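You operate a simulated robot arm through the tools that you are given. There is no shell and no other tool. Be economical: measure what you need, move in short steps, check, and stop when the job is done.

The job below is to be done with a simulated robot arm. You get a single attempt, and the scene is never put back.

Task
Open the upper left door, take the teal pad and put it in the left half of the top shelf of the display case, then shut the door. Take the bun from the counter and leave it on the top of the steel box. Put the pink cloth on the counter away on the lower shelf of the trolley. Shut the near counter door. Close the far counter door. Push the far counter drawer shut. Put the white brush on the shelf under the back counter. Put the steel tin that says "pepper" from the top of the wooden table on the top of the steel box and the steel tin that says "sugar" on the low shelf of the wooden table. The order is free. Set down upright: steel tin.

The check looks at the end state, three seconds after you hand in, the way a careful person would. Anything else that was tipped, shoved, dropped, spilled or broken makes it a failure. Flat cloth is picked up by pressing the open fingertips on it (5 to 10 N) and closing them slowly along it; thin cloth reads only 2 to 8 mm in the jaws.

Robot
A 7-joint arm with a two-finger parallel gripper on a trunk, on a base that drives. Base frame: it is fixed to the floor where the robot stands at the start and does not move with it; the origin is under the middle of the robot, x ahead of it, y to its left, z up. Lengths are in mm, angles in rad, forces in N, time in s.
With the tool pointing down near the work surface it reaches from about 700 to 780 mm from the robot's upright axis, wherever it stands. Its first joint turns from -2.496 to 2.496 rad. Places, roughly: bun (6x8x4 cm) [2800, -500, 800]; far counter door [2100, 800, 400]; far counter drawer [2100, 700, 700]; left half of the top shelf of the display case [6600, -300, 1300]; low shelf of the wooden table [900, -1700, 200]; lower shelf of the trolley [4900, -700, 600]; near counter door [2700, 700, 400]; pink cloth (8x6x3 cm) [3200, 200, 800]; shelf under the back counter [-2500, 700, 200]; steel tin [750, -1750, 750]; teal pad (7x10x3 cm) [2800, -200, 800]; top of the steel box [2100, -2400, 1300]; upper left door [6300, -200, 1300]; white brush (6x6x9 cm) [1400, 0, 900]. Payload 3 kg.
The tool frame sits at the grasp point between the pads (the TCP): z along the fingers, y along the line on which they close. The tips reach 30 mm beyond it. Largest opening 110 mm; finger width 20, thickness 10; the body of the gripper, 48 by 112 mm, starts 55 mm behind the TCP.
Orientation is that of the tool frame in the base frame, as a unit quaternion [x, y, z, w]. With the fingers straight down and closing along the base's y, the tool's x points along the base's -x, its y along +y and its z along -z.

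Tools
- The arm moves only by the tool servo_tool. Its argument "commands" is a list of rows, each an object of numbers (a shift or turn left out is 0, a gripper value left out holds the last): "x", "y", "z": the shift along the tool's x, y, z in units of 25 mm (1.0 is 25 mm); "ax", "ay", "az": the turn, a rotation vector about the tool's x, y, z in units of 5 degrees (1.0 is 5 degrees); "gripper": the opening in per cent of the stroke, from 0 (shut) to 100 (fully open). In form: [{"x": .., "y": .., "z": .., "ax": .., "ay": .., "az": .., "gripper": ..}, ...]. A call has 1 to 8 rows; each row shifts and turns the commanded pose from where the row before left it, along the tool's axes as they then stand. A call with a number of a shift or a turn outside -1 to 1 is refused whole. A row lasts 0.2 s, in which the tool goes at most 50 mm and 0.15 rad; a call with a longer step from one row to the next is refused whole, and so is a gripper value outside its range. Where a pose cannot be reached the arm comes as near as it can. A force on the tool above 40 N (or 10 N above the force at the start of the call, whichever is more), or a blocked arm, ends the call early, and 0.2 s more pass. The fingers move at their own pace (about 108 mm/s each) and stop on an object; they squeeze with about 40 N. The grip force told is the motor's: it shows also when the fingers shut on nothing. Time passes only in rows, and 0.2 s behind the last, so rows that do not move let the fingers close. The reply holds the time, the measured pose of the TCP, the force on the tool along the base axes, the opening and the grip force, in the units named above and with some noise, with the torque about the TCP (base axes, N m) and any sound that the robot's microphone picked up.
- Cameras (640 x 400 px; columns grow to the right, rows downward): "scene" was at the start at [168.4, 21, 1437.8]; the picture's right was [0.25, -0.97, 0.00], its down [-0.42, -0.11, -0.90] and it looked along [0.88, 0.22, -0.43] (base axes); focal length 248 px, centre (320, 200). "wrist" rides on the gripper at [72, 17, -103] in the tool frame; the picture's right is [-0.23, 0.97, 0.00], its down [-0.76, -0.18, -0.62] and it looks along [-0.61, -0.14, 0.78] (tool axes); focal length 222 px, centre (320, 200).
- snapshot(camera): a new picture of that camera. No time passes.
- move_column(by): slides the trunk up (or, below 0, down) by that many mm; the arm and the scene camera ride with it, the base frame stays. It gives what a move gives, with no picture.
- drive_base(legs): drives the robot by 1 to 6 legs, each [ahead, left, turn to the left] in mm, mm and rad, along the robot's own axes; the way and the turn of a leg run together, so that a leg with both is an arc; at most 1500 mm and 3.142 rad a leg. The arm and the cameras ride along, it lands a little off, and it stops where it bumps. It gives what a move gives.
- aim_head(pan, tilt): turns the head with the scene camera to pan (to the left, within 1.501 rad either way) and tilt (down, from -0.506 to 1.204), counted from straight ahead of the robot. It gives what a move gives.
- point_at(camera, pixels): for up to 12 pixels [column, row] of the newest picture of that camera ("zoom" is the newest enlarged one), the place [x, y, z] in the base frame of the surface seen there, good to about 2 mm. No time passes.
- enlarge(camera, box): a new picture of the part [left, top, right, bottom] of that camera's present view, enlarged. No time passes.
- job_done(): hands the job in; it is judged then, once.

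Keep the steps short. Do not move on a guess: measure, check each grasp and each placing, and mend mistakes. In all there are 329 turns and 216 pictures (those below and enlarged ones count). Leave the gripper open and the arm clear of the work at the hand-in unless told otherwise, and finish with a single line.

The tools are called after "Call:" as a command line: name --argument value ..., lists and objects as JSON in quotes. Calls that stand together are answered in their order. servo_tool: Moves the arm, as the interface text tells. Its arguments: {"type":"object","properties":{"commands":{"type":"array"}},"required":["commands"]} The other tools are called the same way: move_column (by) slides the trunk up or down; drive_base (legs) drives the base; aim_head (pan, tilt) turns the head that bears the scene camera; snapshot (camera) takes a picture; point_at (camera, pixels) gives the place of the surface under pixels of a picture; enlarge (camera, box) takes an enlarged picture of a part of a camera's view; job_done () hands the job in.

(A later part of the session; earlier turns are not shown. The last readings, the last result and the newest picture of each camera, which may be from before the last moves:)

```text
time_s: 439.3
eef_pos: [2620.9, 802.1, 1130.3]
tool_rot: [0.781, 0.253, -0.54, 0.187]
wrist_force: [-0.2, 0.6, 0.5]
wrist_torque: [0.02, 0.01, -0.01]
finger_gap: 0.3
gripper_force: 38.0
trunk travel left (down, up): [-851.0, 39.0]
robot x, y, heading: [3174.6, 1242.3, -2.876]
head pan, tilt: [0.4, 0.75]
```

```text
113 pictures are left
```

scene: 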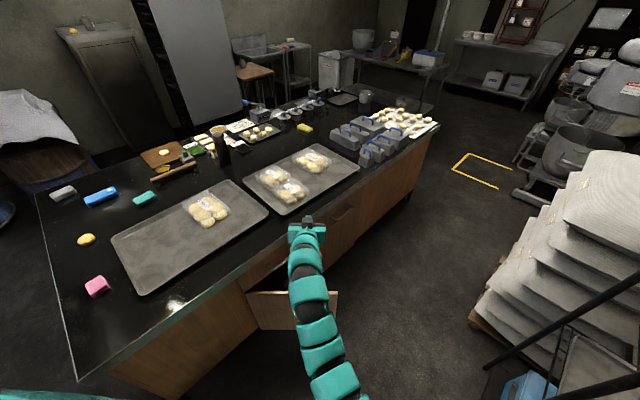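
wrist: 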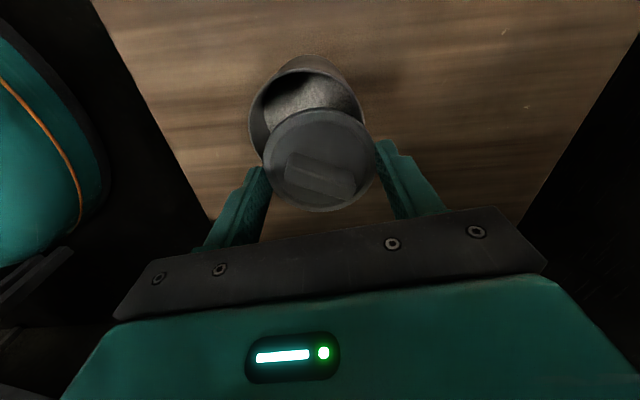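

The poker is radial along the push direction. I back off 90 mm, lower to z≈480, and look.

Call:
drive_base --legs '[[-58, -70, 0]]'

Call:
move_column --by -400

Call:
move_column --by -250

Call:
snapshot --camera "scene"

```text
time_s: 440.4
eef_pos: [2659.1, 887.5, 1130.9]
tool_rot: [0.781, 0.251, -0.54, 0.186]
wrist_force: [-0.5, 0.2, -0.1]
wrist_torque: [0.0, 0.03, 0.0]
finger_gap: 0.0
gripper_force: 37.4
trunk travel left (down, up): [-851.0, 39.0]
robot x, y, heading: [3212.9, 1324.3, -2.882]
head pan, tilt: [0.4, 0.75]
```

```text
time_s: 444.2
eef_pos: [2659.7, 886.4, 730.2]
tool_rot: [0.781, 0.252, -0.541, 0.186]
wrist_force: [-0.2, -0.1, 0.5]
wrist_torque: [-0.03, -0.02, 0.03]
finger_gap: 0.3
gripper_force: 37.9
trunk travel left (down, up): [-451.0, 439.0]
robot x, y, heading: [3206.8, 1321.3, -2.88]
head pan, tilt: [0.4, 0.75]
```

```text
time_s: 446.8
eef_pos: [2660.1, 886.7, 479.3]
tool_rot: [0.781, 0.252, -0.541, 0.186]
wrist_force: [0.5, 0.1, 1.2]
wrist_torque: [0.01, 0.02, 0.0]
finger_gap: 0.0
gripper_force: 38.2
trunk travel left (down, up): [-201.0, 689.0]
robot x, y, heading: [3211.3, 1322.5, -2.88]
head pan, tilt: [0.4, 0.75]
```

```text
112 pictures are left
```

scene: 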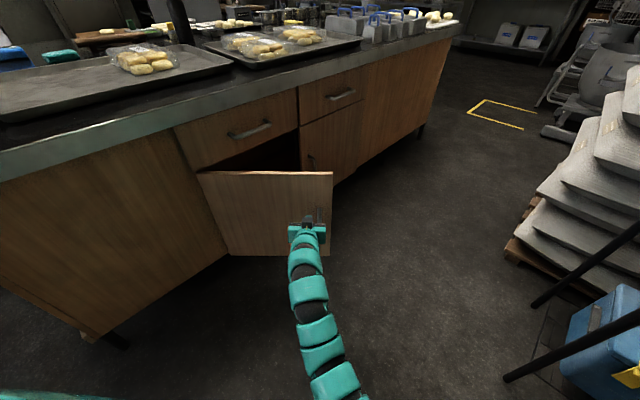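

The poker faces the outer face near the handle. I push with a drive combined with a slow left turn, in halves.

Call:
drive_base --legs '[[200, -30, 0.19]]'

Call:
snapshot --camera "scene"

```text
time_s: 448.4
eef_pos: [2553.2, 750.7, 480.9]
tool_rot: [0.754, 0.324, -0.521, 0.236]
wrist_force: [-0.2, -0.7, -0.3]
wrist_torque: [-0.01, -0.04, -0.01]
finger_gap: 0.0
gripper_force: 37.4
trunk travel left (down, up): [-201.0, 689.0]
robot x, y, heading: [3015.3, 1280.6, -2.697]
head pan, tilt: [0.4, 0.75]
```

```text
111 pictures are left
```

scene: 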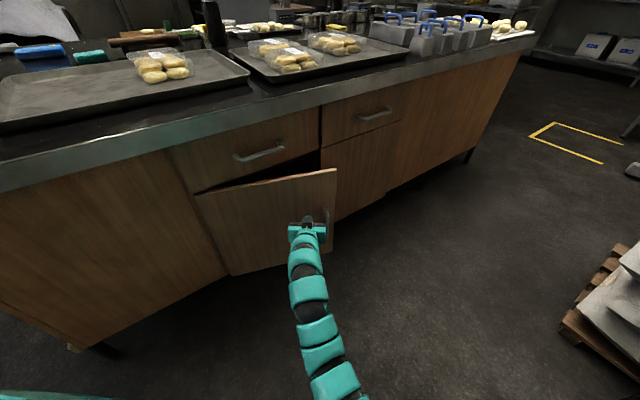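

Call:
drive_base --legs '[[140, -20, 0.14]]'

Call:
servo_tool --commands '[{"x": -0.2, "z": 0.6}, {"x": -0.2, "z": 0.6}, {"x": -0.2, "z": 0.6}, {"x": -0.2, "z": 0.6}, {"x": -0.2, "z": 0.6}]'

Call:
snapshot --camera "scene"

```text
time_s: 449.7
eef_pos: [2498.6, 639.2, 480.6]
tool_rot: [0.73, 0.375, -0.503, 0.271]
wrist_force: [0.2, 0.6, 1.0]
wrist_torque: [-0.03, -0.03, 0.01]
finger_gap: 0.0
gripper_force: 37.5
trunk travel left (down, up): [-201.0, 689.0]
robot x, y, heading: [2879.8, 1231.7, -2.556]
head pan, tilt: [0.4, 0.75]
```

```text
time_s: 450.4
eef_pos: [2483.5, 615.2, 480.9]
tool_rot: [0.729, 0.375, -0.503, 0.273]
wrist_force: [8.9, 22.0, 5.7]
wrist_torque: [-0.12, 0.05, 0.04]
finger_gap: 0.0
gripper_force: 38.0
trunk travel left (down, up): [-201.0, 689.0]
robot x, y, heading: [2882.7, 1231.2, -2.552]
head pan, tilt: [0.4, 0.75]
stopped in row 3: the force on the tool passed its limit at 88 N (the readings are from after the stop); the commanded pose is now the measured one
```

```text
110 pictures are left
```

scene: 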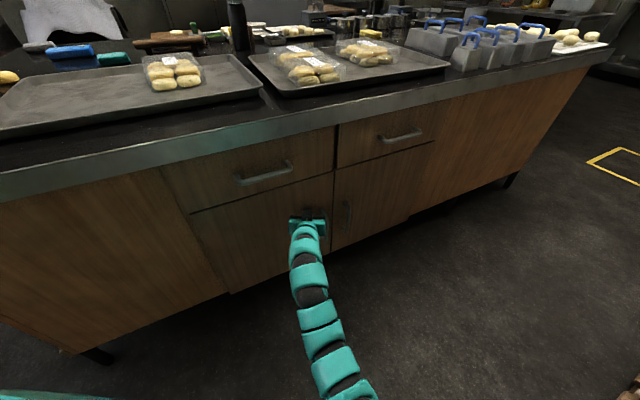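

Both doors look shut. I retreat the arm and then measure flushness.

Call:
servo_tool --commands '[{"x": 0.342, "z": -0.94}, {"x": 0.342, "z": -0.94}, {"x": 0.342, "z": -0.94}]'

Call:
drive_base --legs '[[-200, -60, 0]]'

Call:
enlarge --camera "scene" --box '[160, 80, 460, 300]'

```text
time_s: 451.2
eef_pos: [2525.7, 675.0, 481.3]
tool_rot: [0.729, 0.375, -0.503, 0.273]
wrist_force: [0.3, 0.4, 0.1]
wrist_torque: [0.0, -0.03, 0.0]
finger_gap: 0.0
gripper_force: 37.9
trunk travel left (down, up): [-201.0, 689.0]
robot x, y, heading: [2879.7, 1230.0, -2.558]
head pan, tilt: [0.4, 0.75]
```

```text
time_s: 452.8
eef_pos: [2658.0, 837.1, 480.9]
tool_rot: [0.73, 0.376, -0.502, 0.271]
wrist_force: [0.0, 0.8, -0.4]
wrist_torque: [-0.01, -0.02, -0.01]
finger_gap: 0.1
gripper_force: 37.6
trunk travel left (down, up): [-201.0, 689.0]
robot x, y, heading: [3012.4, 1394.1, -2.558]
head pan, tilt: [0.4, 0.75]
```

```text
1.82 times, centred on (310, 190) of scene
```

zoom: 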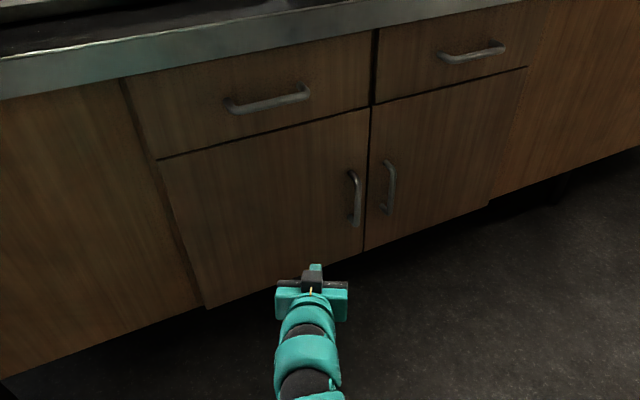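

Call:
point_at --camera "zoom" --pixels '[[170, 170], [250, 200], [340, 150], [340, 220], [360, 115], [375, 120], [375, 220], [480, 150], [250, 90], [345, 60], [400, 60], [500, 40]]'

```text
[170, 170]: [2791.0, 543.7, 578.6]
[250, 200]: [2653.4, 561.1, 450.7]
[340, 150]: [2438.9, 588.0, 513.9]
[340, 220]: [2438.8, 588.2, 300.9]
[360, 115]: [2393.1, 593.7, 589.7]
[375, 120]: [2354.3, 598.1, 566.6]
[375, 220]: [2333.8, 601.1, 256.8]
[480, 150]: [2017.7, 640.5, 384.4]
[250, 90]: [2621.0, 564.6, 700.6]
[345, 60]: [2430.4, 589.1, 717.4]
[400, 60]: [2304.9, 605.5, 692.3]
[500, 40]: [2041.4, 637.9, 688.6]
```

Everything is flush. Next, the pink cloth. I raise, bring the tool back to vertical, and open the gripper.

Call:
move_column --by 400

Call:
move_column --by 180

Call:
servo_tool --commands '[{"ay": 1, "gripper": 100}, {"ay": 1}, {"ay": 1}, {"ay": 1}, {"ay": 1}, {"ay": 1}, {"ay": 1}, {"ay": 1}]'

Call:
servo_tool --commands '[{"ay": 1}, {"ay": 1}, {"ay": 1}, {"ay": 1}, {"ay": 1}, {"ay": 1}, {}]'

Call:
aim_head --pan 1.0 --tilt 0.6

Call:
snapshot --camera "scene"

```text
time_s: 456.6
eef_pos: [2658.6, 837.1, 881.2]
tool_rot: [0.73, 0.375, -0.503, 0.272]
wrist_force: [-0.2, 0.2, 0.3]
wrist_torque: [-0.02, 0.01, -0.03]
finger_gap: 0.0
gripper_force: 37.9
trunk travel left (down, up): [-601.0, 289.0]
robot x, y, heading: [3017.3, 1392.3, -2.558]
head pan, tilt: [0.4, 0.75]
```

```text
time_s: 458.6
eef_pos: [2658.6, 837.7, 1059.6]
tool_rot: [0.73, 0.375, -0.503, 0.271]
wrist_force: [0.4, 0.0, 0.5]
wrist_torque: [-0.01, 0.01, -0.02]
finger_gap: 0.0
gripper_force: 37.5
trunk travel left (down, up): [-781.0, 109.0]
robot x, y, heading: [3016.8, 1393.3, -2.554]
head pan, tilt: [0.4, 0.75]
```

```text
time_s: 460.4
eef_pos: [2659.3, 837.7, 1059.4]
tool_rot: [0.858, 0.447, -0.221, 0.126]
wrist_force: [-1.3, -0.1, 0.6]
wrist_torque: [0.02, 0.0, 0.0]
finger_gap: 110.0
gripper_force: 0.1
trunk travel left (down, up): [-781.0, 109.0]
robot x, y, heading: [3017.4, 1390.5, -2.555]
head pan, tilt: [0.4, 0.75]
```

```text
time_s: 462.1
eef_pos: [2658.9, 837.8, 1060.1]
tool_rot: [0.886, 0.463, 0.008, 0.007]
wrist_force: [-1.0, -0.1, -0.7]
wrist_torque: [0.01, -0.03, -0.01]
finger_gap: 109.9
gripper_force: 0.1
trunk travel left (down, up): [-781.0, 109.0]
robot x, y, heading: [3015.0, 1397.7, -2.557]
head pan, tilt: [0.4, 0.75]
```

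```text
time_s: 463.1
eef_pos: [2657.7, 837.1, 1059.7]
tool_rot: [0.886, 0.464, 0.007, 0.008]
wrist_force: [-0.1, 0.4, 0.0]
wrist_torque: [0.02, -0.02, 0.01]
finger_gap: 109.8
gripper_force: 0.1
trunk travel left (down, up): [-781.0, 109.0]
robot x, y, heading: [3017.6, 1395.8, -2.554]
head pan, tilt: [1.0, 0.6]
```

```text
108 pictures are left
```

scene: 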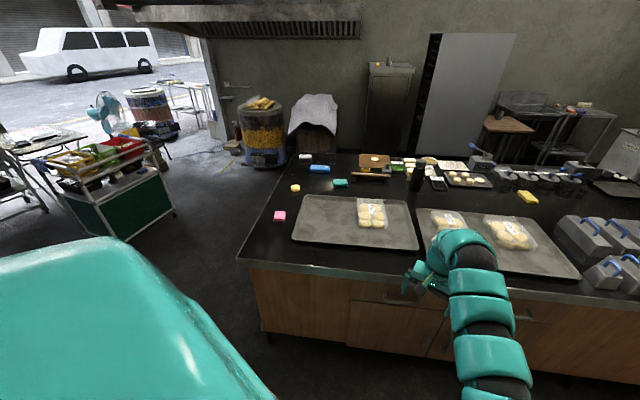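

Call:
enlarge --camera "scene" --box '[250, 190, 310, 240]'

Call:
point_at --camera "zoom" --pixels '[[310, 200], [265, 180], [360, 185], [265, 225], [360, 235], [310, 265], [310, 160]]'

Call:
point_at --camera "scene" --pixels '[[238, 262], [290, 205], [300, 235], [130, 190], [90, 210], [170, 205], [110, 165], [345, 315]]'

```text
8.00 times, centred on (280, 215) of scene
```

zoom: 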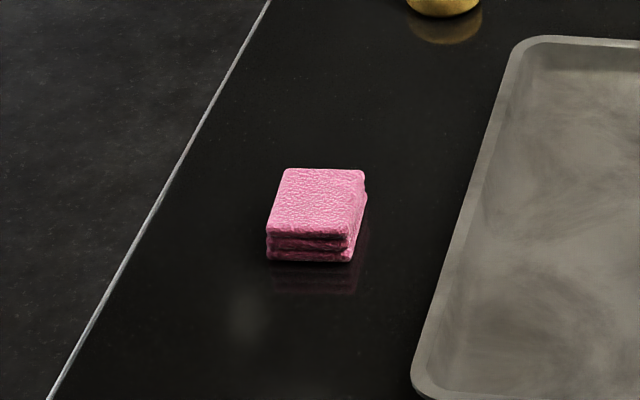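

```text
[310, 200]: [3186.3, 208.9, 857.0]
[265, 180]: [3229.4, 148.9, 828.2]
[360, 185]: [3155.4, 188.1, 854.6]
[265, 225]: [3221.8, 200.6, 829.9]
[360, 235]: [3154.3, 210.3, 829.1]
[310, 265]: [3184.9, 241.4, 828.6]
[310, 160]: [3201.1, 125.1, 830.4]
```

```text
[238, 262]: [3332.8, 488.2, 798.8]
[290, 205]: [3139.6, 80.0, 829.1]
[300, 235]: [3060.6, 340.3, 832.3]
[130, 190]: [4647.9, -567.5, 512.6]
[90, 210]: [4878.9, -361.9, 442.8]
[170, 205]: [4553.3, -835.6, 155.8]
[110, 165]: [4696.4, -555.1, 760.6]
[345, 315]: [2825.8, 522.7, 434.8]
```

The cloth is a folded block at about (3185,200), z 829–858. I drive to its left side and turn toward it.

Call:
drive_base --legs '[[108, 550, 0], [0, 0, 0.49]]'

Call:
snapshot --camera "wrist"

```text
time_s: 467.7
eef_pos: [3180.7, 214.6, 1060.6]
tool_rot: [0.745, 0.667, 0.009, 0.006]
wrist_force: [-0.3, 0.6, 0.4]
wrist_torque: [0.04, 0.02, -0.01]
finger_gap: 110.4
gripper_force: 0.1
trunk travel left (down, up): [-781.0, 109.0]
robot x, y, heading: [3229.7, 873.5, -2.061]
head pan, tilt: [1.0, 0.6]
```

```text
106 pictures are left
```

wrist: 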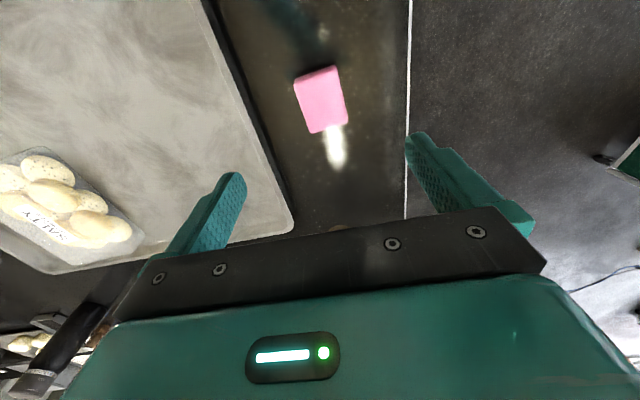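

Call:
point_at --camera "wrist" --pixels '[[297, 82], [334, 69], [345, 122], [311, 131], [321, 100], [245, 100], [270, 150], [408, 100]]'

```text
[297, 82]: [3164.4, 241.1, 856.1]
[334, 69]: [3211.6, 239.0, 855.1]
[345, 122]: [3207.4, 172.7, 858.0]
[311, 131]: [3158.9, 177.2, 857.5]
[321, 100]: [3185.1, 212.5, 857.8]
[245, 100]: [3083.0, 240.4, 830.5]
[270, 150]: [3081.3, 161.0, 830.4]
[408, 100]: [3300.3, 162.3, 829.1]
```

Call:
servo_tool --commands '[{"x": -0.3, "y": 0.22}, {}]'

Call:
move_column --by -195

Call:
snapshot --camera "wrist"

```text
time_s: 468.3
eef_pos: [3186.3, 206.5, 1058.2]
tool_rot: [0.745, 0.667, 0.008, 0.005]
wrist_force: [-0.2, 0.4, 0.3]
wrist_torque: [0.01, -0.02, 0.06]
finger_gap: 109.7
gripper_force: 0.0
trunk travel left (down, up): [-781.0, 109.0]
robot x, y, heading: [3229.7, 872.4, -2.056]
head pan, tilt: [1.0, 0.6]
```

```text
time_s: 470.4
eef_pos: [3186.2, 205.8, 864.9]
tool_rot: [0.745, 0.667, 0.008, 0.005]
wrist_force: [0.5, 0.0, 0.7]
wrist_torque: [0.01, 0.03, -0.02]
finger_gap: 110.0
gripper_force: 0.0
trunk travel left (down, up): [-586.0, 304.0]
robot x, y, heading: [3234.7, 871.0, -2.055]
head pan, tilt: [1.0, 0.6]
```

```text
105 pictures are left
```

wrist: 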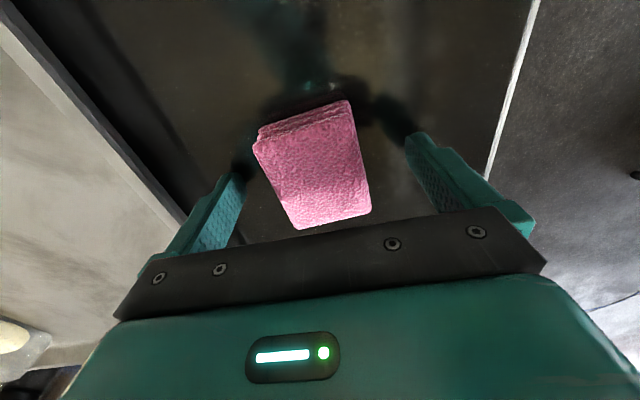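

Call:
move_column --by -3

Call:
servo_tool --commands '[{"gripper": 60}, {"gripper": 40}, {"gripper": 0}, {}, {}]'

Call:
move_column --by 200

Call:
snapshot --camera "wrist"

```text
time_s: 470.9
eef_pos: [3185.8, 206.7, 861.5]
tool_rot: [0.745, 0.667, 0.009, 0.005]
wrist_force: [0.2, 0.6, 1.2]
wrist_torque: [0.05, 0.0, 0.0]
finger_gap: 109.9
gripper_force: 0.0
trunk travel left (down, up): [-583.0, 307.0]
robot x, y, heading: [3229.5, 873.2, -2.057]
head pan, tilt: [1.0, 0.6]
```

```text
time_s: 472.1
eef_pos: [3185.6, 206.5, 860.8]
tool_rot: [0.745, 0.667, 0.008, 0.006]
wrist_force: [-0.3, -1.3, 1.0]
wrist_torque: [-0.01, 0.1, 0.02]
finger_gap: 58.0
gripper_force: 40.2
trunk travel left (down, up): [-583.0, 307.0]
robot x, y, heading: [3230.5, 873.4, -2.054]
head pan, tilt: [1.0, 0.6]
```

```text
time_s: 474.3
eef_pos: [3186.1, 206.6, 1060.9]
tool_rot: [0.745, 0.667, 0.008, 0.006]
wrist_force: [0.3, -0.1, 0.1]
wrist_torque: [-0.01, 0.0, -0.02]
finger_gap: 57.8
gripper_force: 40.7
trunk travel left (down, up): [-783.0, 107.0]
robot x, y, heading: [3234.2, 872.0, -2.055]
head pan, tilt: [1.0, 0.6]
```

```text
104 pictures are left
```

wrist: 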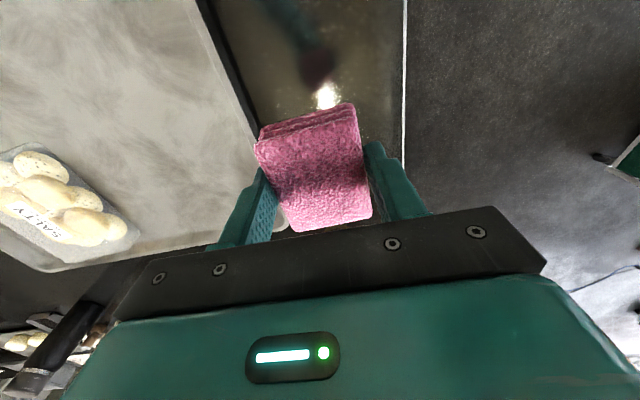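

The cloth is held (58 mm). Now I look at the trolley, moving into the open area beyond the counter.

Call:
drive_base --legs '[[-145, 319, 0], [123, 517, 0]]'

Call:
aim_head --pan 1.4 --tilt 0.5

Call:
snapshot --camera "scene"

```text
time_s: 479.2
eef_pos: [3931.1, -159.3, 1061.5]
tool_rot: [0.742, 0.67, 0.009, 0.004]
wrist_force: [0.9, -0.2, -0.4]
wrist_torque: [-0.01, 0.01, -0.02]
finger_gap: 57.3
gripper_force: 40.0
trunk travel left (down, up): [-783.0, 107.0]
robot x, y, heading: [3968.5, 505.6, -2.05]
head pan, tilt: [1.0, 0.6]
```

```text
time_s: 480.1
eef_pos: [3930.6, -158.6, 1060.9]
tool_rot: [0.743, 0.67, 0.009, 0.005]
wrist_force: [0.4, -0.9, -0.3]
wrist_torque: [0.0, 0.0, 0.0]
finger_gap: 57.1
gripper_force: 39.9
trunk travel left (down, up): [-783.0, 107.0]
robot x, y, heading: [3968.0, 508.8, -2.051]
head pan, tilt: [1.4, 0.499]
```

```text
103 pictures are left
```

scene: 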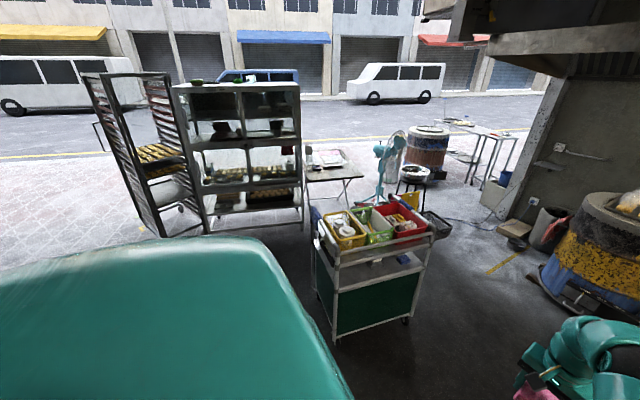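

Call:
enlarge --camera "scene" --box '[295, 180, 465, 350]'

Call:
enlarge --camera "scene" --box '[165, 65, 315, 235]'

```text
2.35 times, centred on (380, 265) of scene
```

zoom: 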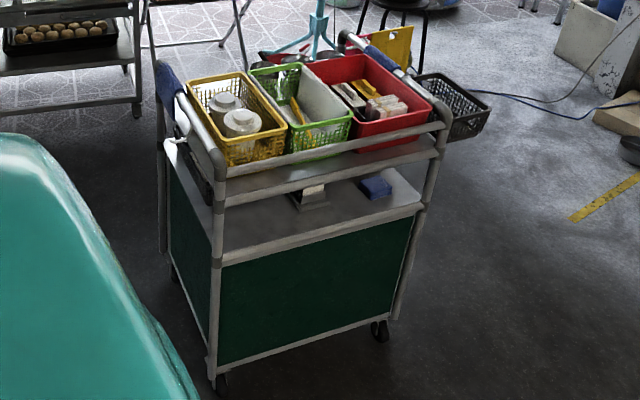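

```text
2.35 times, centred on (240, 150) of scene
```

zoom: 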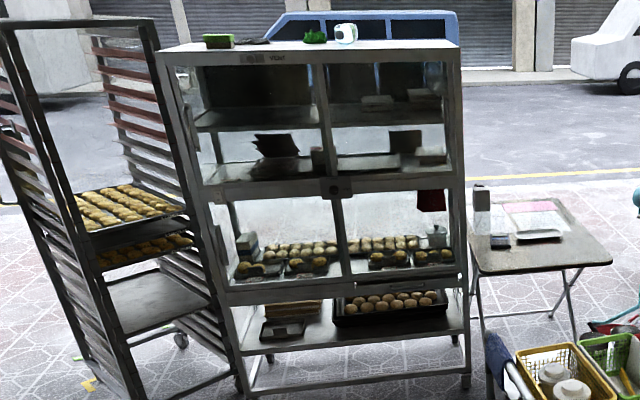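

Call:
enlarge --camera "scene" --box '[295, 180, 465, 350]'

Call:
point_at --camera "zoom" --pixels '[[235, 235], [260, 220], [400, 195], [340, 215], [310, 195], [375, 185], [225, 265], [425, 205], [225, 175], [435, 130], [330, 165], [440, 150]]'

```text
2.35 times, centred on (380, 265) of scene
```

zoom: 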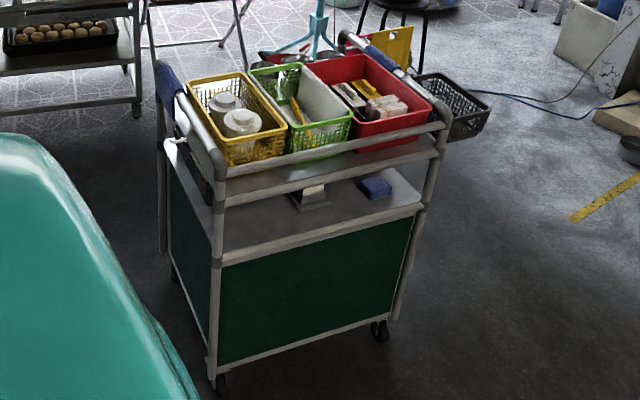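

```text
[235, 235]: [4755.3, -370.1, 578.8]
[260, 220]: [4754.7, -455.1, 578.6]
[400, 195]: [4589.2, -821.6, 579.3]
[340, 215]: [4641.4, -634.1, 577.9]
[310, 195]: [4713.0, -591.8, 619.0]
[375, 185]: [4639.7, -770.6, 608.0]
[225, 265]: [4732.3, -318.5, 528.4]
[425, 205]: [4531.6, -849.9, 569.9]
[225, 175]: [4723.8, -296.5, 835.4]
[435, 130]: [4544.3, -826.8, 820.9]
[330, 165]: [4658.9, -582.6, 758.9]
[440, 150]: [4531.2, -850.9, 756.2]
```

The trolley's lower shelf is at z≈579, front edge from (4732,-318) to (4532,-850), with free space at its left part. I'll insert with the 55° tilt. I tilt now and turn toward it.

Call:
servo_tool --commands '[{"ay": -1}, {"ay": -1}, {"ay": -1}, {"ay": -1}, {"ay": -1}, {"ay": -1}, {"ay": -1}, {"ay": -1}]'

Call:
servo_tool --commands '[{"ay": -1}, {"ay": -1}, {"ay": -1}, {"x": -0.574, "z": 0.819}, {"x": -0.574, "z": 0.819}, {"x": -0.574, "z": 0.819}, {}]'

Call:
drive_base --legs '[[0, 0, 1.28]]'

Call:
aim_head --pan 0.4 --tilt 0.6

Call:
snapshot --camera "scene"

```text
time_s: 481.9
eef_pos: [3932.1, -158.6, 1062.1]
tool_rot: [0.7, 0.628, -0.246, 0.234]
wrist_force: [-1.2, -0.4, -0.9]
wrist_torque: [-0.01, 0.0, 0.04]
finger_gap: 57.3
gripper_force: 39.9
trunk travel left (down, up): [-783.0, 107.0]
robot x, y, heading: [3972.2, 506.9, -2.052]
head pan, tilt: [1.4, 0.499]
```

```text
time_s: 483.5
eef_pos: [3923.4, -233.0, 1062.6]
tool_rot: [0.663, 0.591, -0.335, 0.314]
wrist_force: [0.8, 0.0, 0.1]
wrist_torque: [0.02, 0.0, -0.01]
finger_gap: 56.9
gripper_force: 40.1
trunk travel left (down, up): [-783.0, 107.0]
robot x, y, heading: [3974.1, 508.7, -2.052]
head pan, tilt: [1.4, 0.499]
```

```text
time_s: 487.0
eef_pos: [4660.0, 232.2, 1063.3]
tool_rot: [0.188, 0.868, -0.087, 0.452]
wrist_force: [-0.6, -0.1, -1.1]
wrist_torque: [-0.01, -0.02, 0.02]
finger_gap: 57.2
gripper_force: 39.8
trunk travel left (down, up): [-783.0, 107.0]
robot x, y, heading: [3969.6, 510.2, -0.798]
head pan, tilt: [1.4, 0.499]
```

```text
time_s: 488.3
eef_pos: [4661.0, 233.3, 1061.9]
tool_rot: [0.189, 0.868, -0.087, 0.452]
wrist_force: [0.7, -0.5, 0.1]
wrist_torque: [0.01, 0.02, 0.01]
finger_gap: 56.9
gripper_force: 40.1
trunk travel left (down, up): [-783.0, 107.0]
robot x, y, heading: [3970.8, 505.5, -0.795]
head pan, tilt: [0.4, 0.6]
```

```text
99 pictures are left
```

scene: 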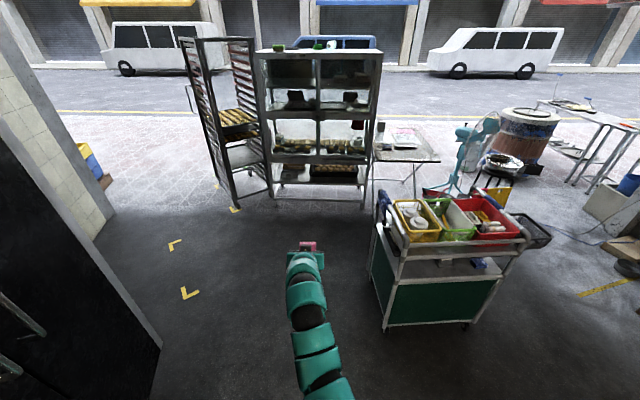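

Call:
drive_base --legs '[[381, -507, 0.03]]'

Call:
move_column --by -390

Call:
snapshot --camera "scene"

```text
time_s: 491.8
eef_pos: [4583.7, -372.8, 1060.7]
tool_rot: [0.178, 0.87, -0.081, 0.452]
wrist_force: [0.2, 0.2, -1.1]
wrist_torque: [-0.02, -0.01, 0.01]
finger_gap: 57.5
gripper_force: 39.7
trunk travel left (down, up): [-783.0, 107.0]
robot x, y, heading: [3884.8, -112.3, -0.767]
head pan, tilt: [0.4, 0.6]
```

```text
time_s: 495.6
eef_pos: [4582.8, -373.2, 672.5]
tool_rot: [0.177, 0.87, -0.081, 0.453]
wrist_force: [0.7, -0.3, -0.4]
wrist_torque: [0.01, 0.01, 0.01]
finger_gap: 57.0
gripper_force: 39.4
trunk travel left (down, up): [-393.0, 497.0]
robot x, y, heading: [3889.7, -117.9, -0.767]
head pan, tilt: [0.4, 0.6]
```

```text
98 pictures are left
```

scene: 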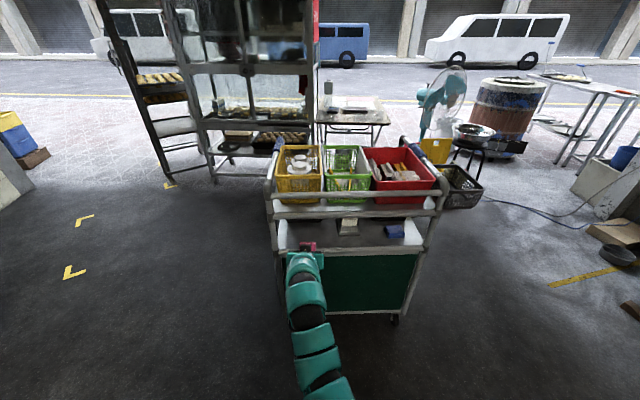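

Call:
enlarge --camera "scene" --box '[250, 180, 450, 300]'

Call:
point_at --camera "zoom" --pixels '[[100, 220], [150, 210], [220, 205], [330, 180], [200, 100], [200, 110], [120, 190], [180, 225], [95, 240], [310, 140], [80, 130], [450, 175]]'

```text
3.20 times, centred on (350, 240) of scene
```

zoom: 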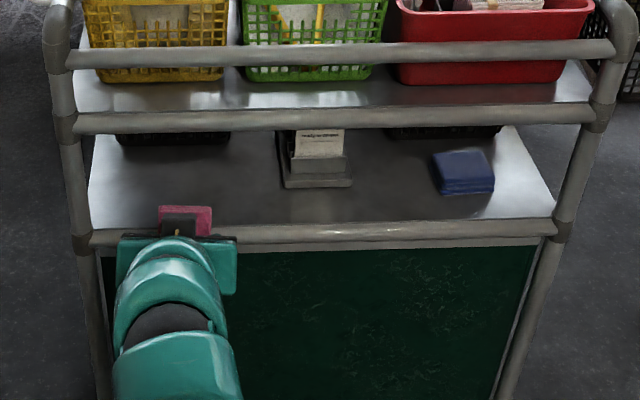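

```text
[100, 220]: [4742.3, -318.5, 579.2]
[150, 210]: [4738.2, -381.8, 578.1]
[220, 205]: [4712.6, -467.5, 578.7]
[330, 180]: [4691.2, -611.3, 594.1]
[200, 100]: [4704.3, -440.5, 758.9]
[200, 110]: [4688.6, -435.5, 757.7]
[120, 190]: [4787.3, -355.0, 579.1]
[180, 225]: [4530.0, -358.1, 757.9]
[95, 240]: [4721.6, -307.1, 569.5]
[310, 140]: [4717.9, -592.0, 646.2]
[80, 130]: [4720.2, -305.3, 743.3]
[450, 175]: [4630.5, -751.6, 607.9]
```

I tilt 10° more for a lower profile, lower a bit, then drive in.

Call:
servo_tool --commands '[{"ay": -1}, {"ay": -1}, {}]'

Call:
move_column --by -24

Call:
drive_base --legs '[[115, 39, 0]]'

Call:
enlarge --camera "scene" --box '[250, 160, 450, 310]'

```text
time_s: 496.4
eef_pos: [4583.3, -373.0, 672.6]
tool_rot: [0.17, 0.827, -0.097, 0.527]
wrist_force: [-0.4, 0.3, -0.6]
wrist_torque: [-0.01, 0.03, 0.03]
finger_gap: 57.1
gripper_force: 39.8
trunk travel left (down, up): [-393.0, 497.0]
robot x, y, heading: [3887.0, -115.6, -0.768]
head pan, tilt: [0.4, 0.6]
```

```text
time_s: 497.1
eef_pos: [4583.3, -374.5, 648.8]
tool_rot: [0.169, 0.827, -0.097, 0.527]
wrist_force: [-0.8, -0.9, -1.6]
wrist_torque: [0.01, -0.01, 0.0]
finger_gap: 57.2
gripper_force: 40.0
trunk travel left (down, up): [-369.0, 521.0]
robot x, y, heading: [3888.0, -120.6, -0.773]
head pan, tilt: [0.4, 0.6]
```

```text
time_s: 498.3
eef_pos: [4692.0, -425.9, 649.6]
tool_rot: [0.169, 0.827, -0.096, 0.527]
wrist_force: [-0.3, 0.5, -0.3]
wrist_torque: [0.0, 0.05, 0.01]
finger_gap: 57.1
gripper_force: 39.9
trunk travel left (down, up): [-369.0, 521.0]
robot x, y, heading: [3995.8, -164.5, -0.768]
head pan, tilt: [0.4, 0.6]
```

```text
2.67 times, centred on (350, 235) of scene
```

zoom: 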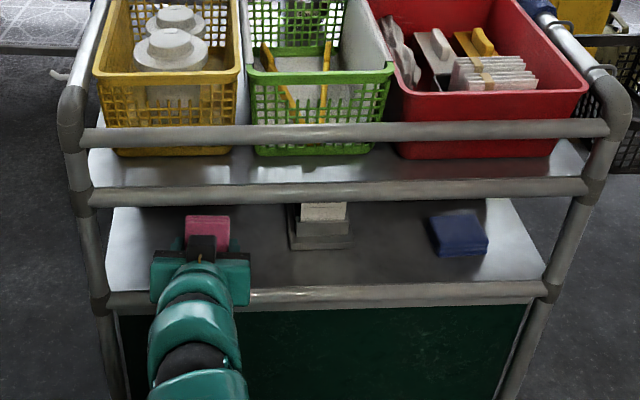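

Call:
point_at --camera "zoom" --pixels '[[202, 240], [202, 262], [195, 280], [190, 320], [300, 198], [300, 204], [208, 220], [165, 255]]'

```text
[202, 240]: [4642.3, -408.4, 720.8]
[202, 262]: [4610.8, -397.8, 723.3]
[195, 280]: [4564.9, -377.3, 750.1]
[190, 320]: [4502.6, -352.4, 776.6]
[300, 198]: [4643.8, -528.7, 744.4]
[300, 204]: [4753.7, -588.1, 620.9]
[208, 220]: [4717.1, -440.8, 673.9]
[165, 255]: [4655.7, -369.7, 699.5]
```

Call:
drive_base --legs '[[52, 23, 0]]'

Call:
move_column --by -18

Call:
enlarge --camera "scene" --box '[250, 160, 450, 310]'

```text
time_s: 499.2
eef_pos: [4746.1, -444.0, 648.8]
tool_rot: [0.169, 0.828, -0.096, 0.527]
wrist_force: [-0.4, 0.2, -1.1]
wrist_torque: [0.01, 0.02, -0.01]
finger_gap: 57.0
gripper_force: 39.7
trunk travel left (down, up): [-369.0, 521.0]
robot x, y, heading: [4049.6, -188.2, -0.764]
head pan, tilt: [0.4, 0.6]
```

```text
time_s: 499.9
eef_pos: [4746.4, -442.9, 629.4]
tool_rot: [0.168, 0.828, -0.095, 0.527]
wrist_force: [-0.2, -0.3, -1.0]
wrist_torque: [-0.03, -0.01, 0.02]
finger_gap: 56.8
gripper_force: 39.8
trunk travel left (down, up): [-351.0, 539.0]
robot x, y, heading: [4049.6, -192.9, -0.766]
head pan, tilt: [0.4, 0.6]
```

```text
2.67 times, centred on (350, 235) of scene
```

zoom: 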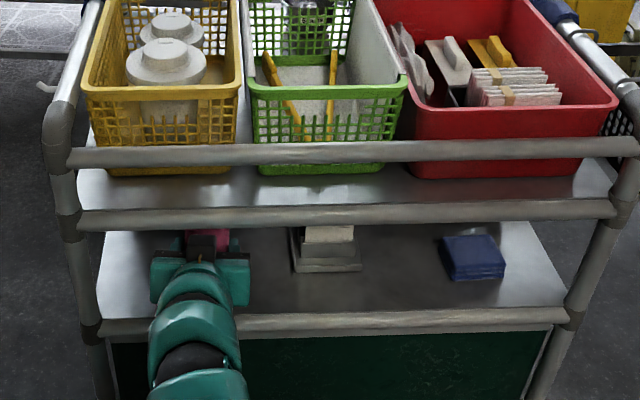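

Call:
move_column --by -5

Call:
move_column --by -4

```text
time_s: 500.4
eef_pos: [4745.1, -444.0, 625.4]
tool_rot: [0.169, 0.828, -0.096, 0.526]
wrist_force: [-0.6, 0.4, -0.3]
wrist_torque: [0.05, -0.03, 0.01]
finger_gap: 57.0
gripper_force: 40.1
trunk travel left (down, up): [-346.0, 544.0]
robot x, y, heading: [4049.0, -190.0, -0.769]
head pan, tilt: [0.4, 0.6]
```

```text
time_s: 501.0
eef_pos: [4745.3, -444.5, 625.2]
tool_rot: [0.169, 0.826, -0.096, 0.529]
wrist_force: [0.8, 0.4, 12.3]
wrist_torque: [-0.41, -0.09, 0.07]
finger_gap: 57.0
gripper_force: 40.2
trunk travel left (down, up): [-342.0, 548.0]
robot x, y, heading: [4047.9, -186.5, -0.766]
head pan, tilt: [0.4, 0.6]
```

Contact. I ease up 3 mm and release gently.

Call:
move_column --by 3

Call:
servo_tool --commands '[{"gripper": 60}, {"gripper": 72}, {"gripper": 80}, {}, {}]'

Call:
enlarge --camera "scene" --box '[250, 160, 450, 310]'

Call:
snapshot --camera "wrist"

```text
time_s: 501.5
eef_pos: [4745.6, -444.1, 624.4]
tool_rot: [0.169, 0.828, -0.096, 0.526]
wrist_force: [1.6, -0.6, 7.5]
wrist_torque: [-0.25, -0.07, 0.02]
finger_gap: 57.4
gripper_force: 40.5
trunk travel left (down, up): [-345.0, 545.0]
robot x, y, heading: [4045.9, -188.9, -0.765]
head pan, tilt: [0.4, 0.6]
```

```text
time_s: 502.7
eef_pos: [4746.2, -444.2, 623.7]
tool_rot: [0.169, 0.828, -0.096, 0.527]
wrist_force: [-0.4, 0.2, -0.3]
wrist_torque: [0.03, -0.02, 0.02]
finger_gap: 88.2
gripper_force: 0.1
trunk travel left (down, up): [-345.0, 545.0]
robot x, y, heading: [4050.1, -186.9, -0.769]
head pan, tilt: [0.4, 0.6]
```

```text
2.67 times, centred on (350, 235) of scene
```

zoom: 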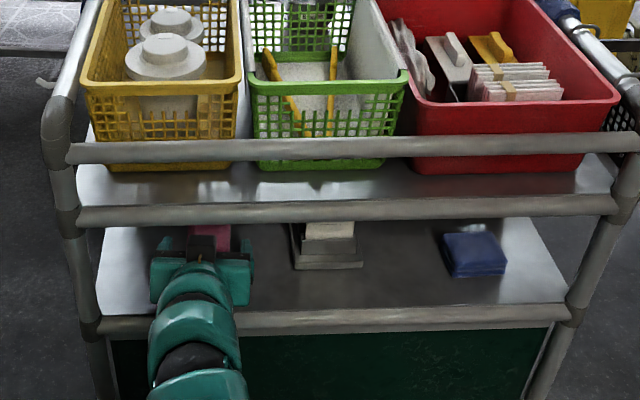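

```text
93 pictures are left
```

wrist: 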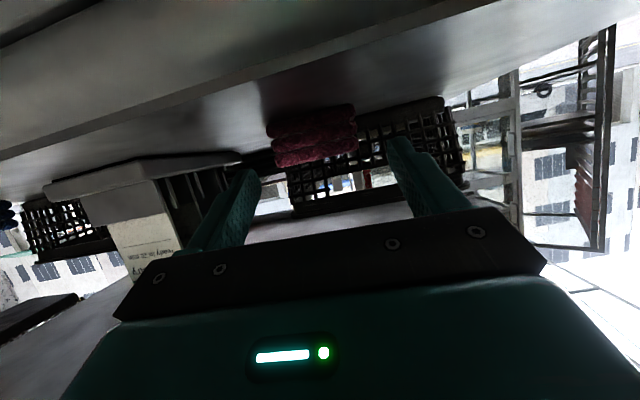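

The cloth fell flat on the shelf. I back straight out and check.

Call:
drive_base --legs '[[-183, -80, 0]]'

Call:
enlarge --camera "scene" --box '[250, 160, 450, 310]'

```text
time_s: 504.3
eef_pos: [4556.9, -372.8, 625.3]
tool_rot: [0.169, 0.828, -0.096, 0.527]
wrist_force: [-0.3, -0.3, -0.3]
wrist_torque: [-0.03, 0.01, -0.02]
finger_gap: 88.0
gripper_force: 0.1
trunk travel left (down, up): [-345.0, 545.0]
robot x, y, heading: [3860.2, -115.8, -0.767]
head pan, tilt: [0.4, 0.6]
```

```text
2.67 times, centred on (350, 235) of scene
```

zoom: 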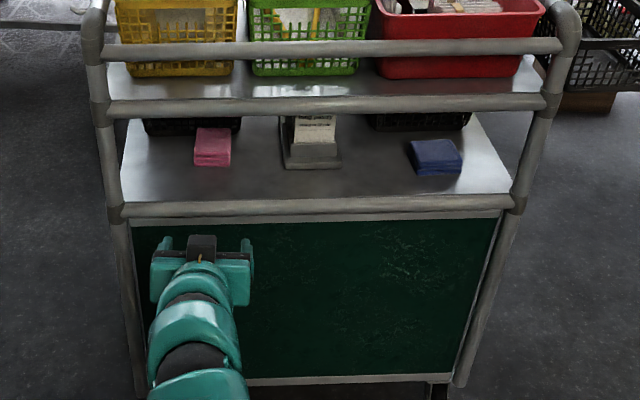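

The pink cloth lies neatly on the lower shelf. Now the display case: I raise fully, drive closer and look at its doors.

Call:
move_column --by 400

Call:
move_column --by 140

Call:
drive_base --legs '[[0, 300, 0], [604, 860, 0]]'

Call:
aim_head --pan 0.6 --tilt 0.35

Call:
snapshot --camera "scene"

```text
time_s: 508.1
eef_pos: [4558.4, -372.3, 1025.2]
tool_rot: [0.169, 0.828, -0.096, 0.527]
wrist_force: [-0.1, 0.2, -0.2]
wrist_torque: [0.02, -0.01, -0.01]
finger_gap: 88.0
gripper_force: 0.2
trunk travel left (down, up): [-745.0, 145.0]
robot x, y, heading: [3860.0, -116.0, -0.764]
head pan, tilt: [0.4, 0.6]
```

```text
time_s: 509.8
eef_pos: [4556.5, -373.3, 1165.2]
tool_rot: [0.168, 0.828, -0.095, 0.527]
wrist_force: [0.5, 0.3, 0.5]
wrist_torque: [0.03, 0.0, -0.01]
finger_gap: 88.0
gripper_force: 0.1
trunk travel left (down, up): [-885.0, 5.0]
robot x, y, heading: [3859.8, -115.2, -0.767]
head pan, tilt: [0.4, 0.6]
```

```text
time_s: 516.9
eef_pos: [5804.1, 75.0, 1164.9]
tool_rot: [0.159, 0.829, -0.09, 0.528]
wrist_force: [0.2, -0.3, 0.1]
wrist_torque: [-0.01, 0.02, 0.0]
finger_gap: 88.2
gripper_force: 0.1
trunk travel left (down, up): [-885.0, 5.0]
robot x, y, heading: [5100.1, 318.8, -0.741]
head pan, tilt: [0.4, 0.6]
```

```text
time_s: 517.6
eef_pos: [5803.5, 74.8, 1164.5]
tool_rot: [0.158, 0.83, -0.088, 0.527]
wrist_force: [0.0, -0.6, 0.4]
wrist_torque: [-0.01, -0.02, 0.0]
finger_gap: 87.9
gripper_force: 0.0
trunk travel left (down, up): [-885.0, 5.0]
robot x, y, heading: [5101.8, 316.8, -0.746]
head pan, tilt: [0.6, 0.351]
```

```text
91 pictures are left
```

scene: 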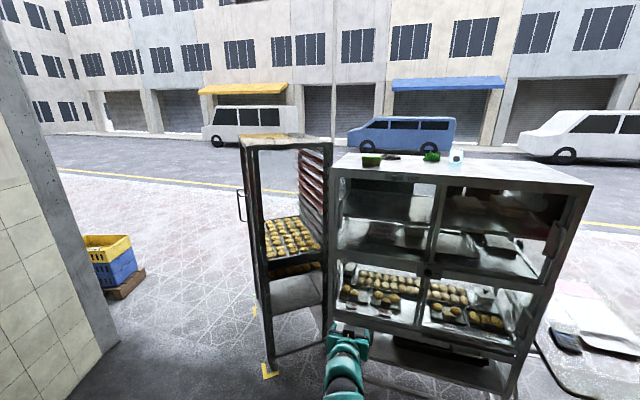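

Call:
enlarge --camera "scene" --box '[310, 140, 600, 350]'

Call:
point_at --camera "zoom" --pixels '[[50, 70], [260, 100], [40, 260], [250, 310], [150, 180], [200, 200], [110, 250], [480, 330], [595, 130], [255, 290], [60, 150], [230, 150]]'

```text
1.90 times, centred on (455, 245) of scene
```

zoom: 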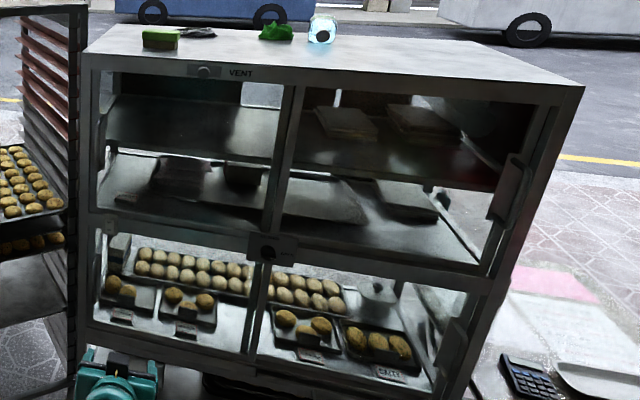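

```text
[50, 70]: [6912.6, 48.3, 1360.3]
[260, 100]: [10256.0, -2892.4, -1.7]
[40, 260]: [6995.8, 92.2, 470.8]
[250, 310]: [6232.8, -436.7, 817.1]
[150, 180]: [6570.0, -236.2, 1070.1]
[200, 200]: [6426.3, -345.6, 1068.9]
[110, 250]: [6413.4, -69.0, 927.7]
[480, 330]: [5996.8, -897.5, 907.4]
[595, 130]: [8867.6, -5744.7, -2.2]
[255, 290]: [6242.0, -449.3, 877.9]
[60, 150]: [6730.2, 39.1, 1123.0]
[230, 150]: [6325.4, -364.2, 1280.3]
```

Call:
enlarge --camera "scene" --box '[325, 150, 455, 290]'

```text
2.86 times, centred on (390, 220) of scene
```

zoom: 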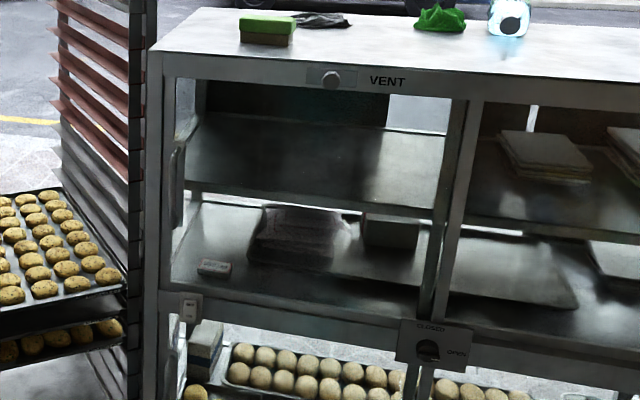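

Call:
point_at --camera "zoom" --pixels '[[158, 60], [465, 90], [330, 80], [450, 120], [165, 290], [300, 310], [428, 350], [178, 180], [178, 215], [190, 308], [300, 160], [265, 195]]'

Call:
enlarge --camera "scene" --box '[395, 250, 435, 290]'

```text
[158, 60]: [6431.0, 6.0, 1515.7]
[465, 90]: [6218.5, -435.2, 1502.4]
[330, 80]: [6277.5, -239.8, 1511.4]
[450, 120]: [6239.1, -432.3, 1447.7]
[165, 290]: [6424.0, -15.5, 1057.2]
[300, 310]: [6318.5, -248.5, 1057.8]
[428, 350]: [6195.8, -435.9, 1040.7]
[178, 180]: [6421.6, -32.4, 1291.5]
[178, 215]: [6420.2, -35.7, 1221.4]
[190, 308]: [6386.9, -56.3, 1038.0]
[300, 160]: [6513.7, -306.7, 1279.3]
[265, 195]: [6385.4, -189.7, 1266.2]
```

```text
10.00 times, centred on (415, 270) of scene
```

zoom: 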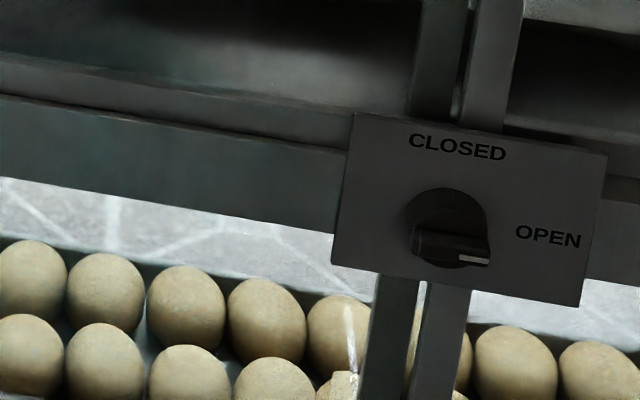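

The dial already points at OPEN. The door's handle bar is at its left edge ≈ (6421,-33), z 1220–1290, and the hinge is at the centre ≈ (6237,-434). I measure the rack and other obstacles around.

Call:
enlarge --camera "scene" --box '[345, 170, 385, 260]'

Call:
point_at --camera "scene" --pixels '[[245, 145], [268, 362], [258, 290], [330, 160], [325, 325], [334, 200], [530, 330], [560, 380], [345, 395], [515, 385]]'

```text
4.44 times, centred on (365, 215) of scene
```

zoom: 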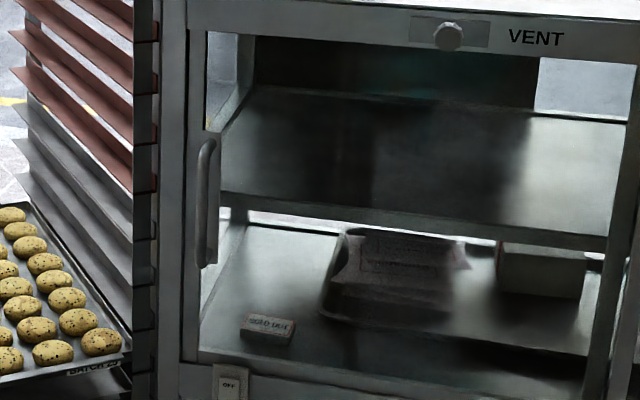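

```text
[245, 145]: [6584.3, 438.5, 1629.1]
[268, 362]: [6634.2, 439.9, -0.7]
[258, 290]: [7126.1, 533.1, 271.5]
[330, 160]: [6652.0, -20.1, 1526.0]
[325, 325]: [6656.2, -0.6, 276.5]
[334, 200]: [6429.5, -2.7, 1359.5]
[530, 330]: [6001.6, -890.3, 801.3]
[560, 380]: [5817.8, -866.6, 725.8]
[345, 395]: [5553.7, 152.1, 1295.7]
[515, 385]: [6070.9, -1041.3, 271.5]
```

Call:
point_at --camera "zoom" --pixels '[[205, 150], [205, 175], [205, 200], [205, 230], [208, 262], [193, 250], [170, 200], [450, 165], [450, 215], [250, 100], [240, 190], [610, 235]]'

```text
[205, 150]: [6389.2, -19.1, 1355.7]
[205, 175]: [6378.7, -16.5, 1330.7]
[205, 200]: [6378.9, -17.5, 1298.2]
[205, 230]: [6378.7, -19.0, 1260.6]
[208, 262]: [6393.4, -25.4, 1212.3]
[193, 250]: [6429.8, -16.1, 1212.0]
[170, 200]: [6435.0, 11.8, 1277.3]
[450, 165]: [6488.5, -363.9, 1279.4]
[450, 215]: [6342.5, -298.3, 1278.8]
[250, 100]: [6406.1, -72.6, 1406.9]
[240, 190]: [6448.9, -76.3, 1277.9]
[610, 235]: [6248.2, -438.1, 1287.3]
```

The handle is a vertical bar, front at (6379,-17), z 1212–1356. The top shelf surface is z≈1279. I raise the arm to z≈1283, then align 100 mm in front of the bar.

Call:
servo_tool --commands '[{"x": -0.906, "z": -0.423}, {"x": -0.906, "z": -0.423}, {"x": -0.906, "z": -0.423}, {"x": -0.906, "z": -0.423}, {"x": -0.72, "z": -0.34, "gripper": 70}, {}]'

Call:
drive_base --legs '[[350, 380, 0], [0, 0, -0.134]]'

Call:
snapshot --camera "wrist"

Call:
aim_head --pan 0.45 --tilt 0.5

Call:
snapshot --camera "scene"

```text
time_s: 519.0
eef_pos: [5804.3, 73.5, 1285.3]
tool_rot: [0.159, 0.829, -0.09, 0.528]
wrist_force: [0.5, 0.1, -0.5]
wrist_torque: [0.01, 0.0, -0.01]
finger_gap: 77.2
gripper_force: 0.1
trunk travel left (down, up): [-885.0, 5.0]
robot x, y, heading: [5099.8, 315.7, -0.748]
head pan, tilt: [0.6, 0.351]
```

```text
time_s: 522.6
eef_pos: [6283.3, 27.9, 1285.5]
tool_rot: [0.213, 0.818, -0.123, 0.52]
wrist_force: [-0.5, -0.3, -0.4]
wrist_torque: [0.01, 0.04, 0.01]
finger_gap: 76.8
gripper_force: 0.1
trunk travel left (down, up): [-885.0, 5.0]
robot x, y, heading: [5616.1, 355.1, -0.879]
head pan, tilt: [0.6, 0.351]
```

```text
86 pictures are left
```

wrist: 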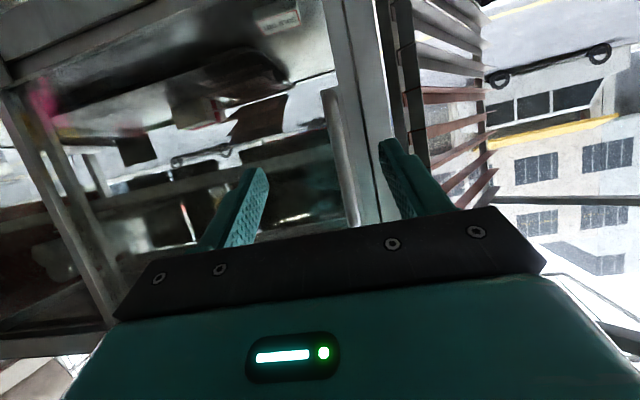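

```text
time_s: 523.4
eef_pos: [6282.7, 26.8, 1285.4]
tool_rot: [0.212, 0.817, -0.123, 0.521]
wrist_force: [-0.4, 0.5, 0.4]
wrist_torque: [-0.01, 0.01, -0.01]
finger_gap: 77.2
gripper_force: 0.1
trunk travel left (down, up): [-885.0, 5.0]
robot x, y, heading: [5614.6, 357.1, -0.873]
head pan, tilt: [0.45, 0.499]
```

```text
85 pictures are left
```

scene: 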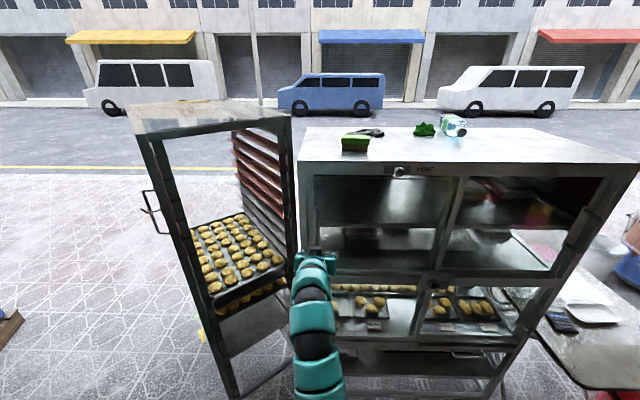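

Call:
point_at --camera "wrist" --pixels '[[333, 110], [340, 150], [347, 190], [353, 220], [327, 92], [370, 120]]'

```text
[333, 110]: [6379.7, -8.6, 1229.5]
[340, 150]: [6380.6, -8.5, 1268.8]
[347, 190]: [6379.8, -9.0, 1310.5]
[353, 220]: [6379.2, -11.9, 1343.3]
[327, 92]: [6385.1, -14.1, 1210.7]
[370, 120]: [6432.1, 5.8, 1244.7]
```

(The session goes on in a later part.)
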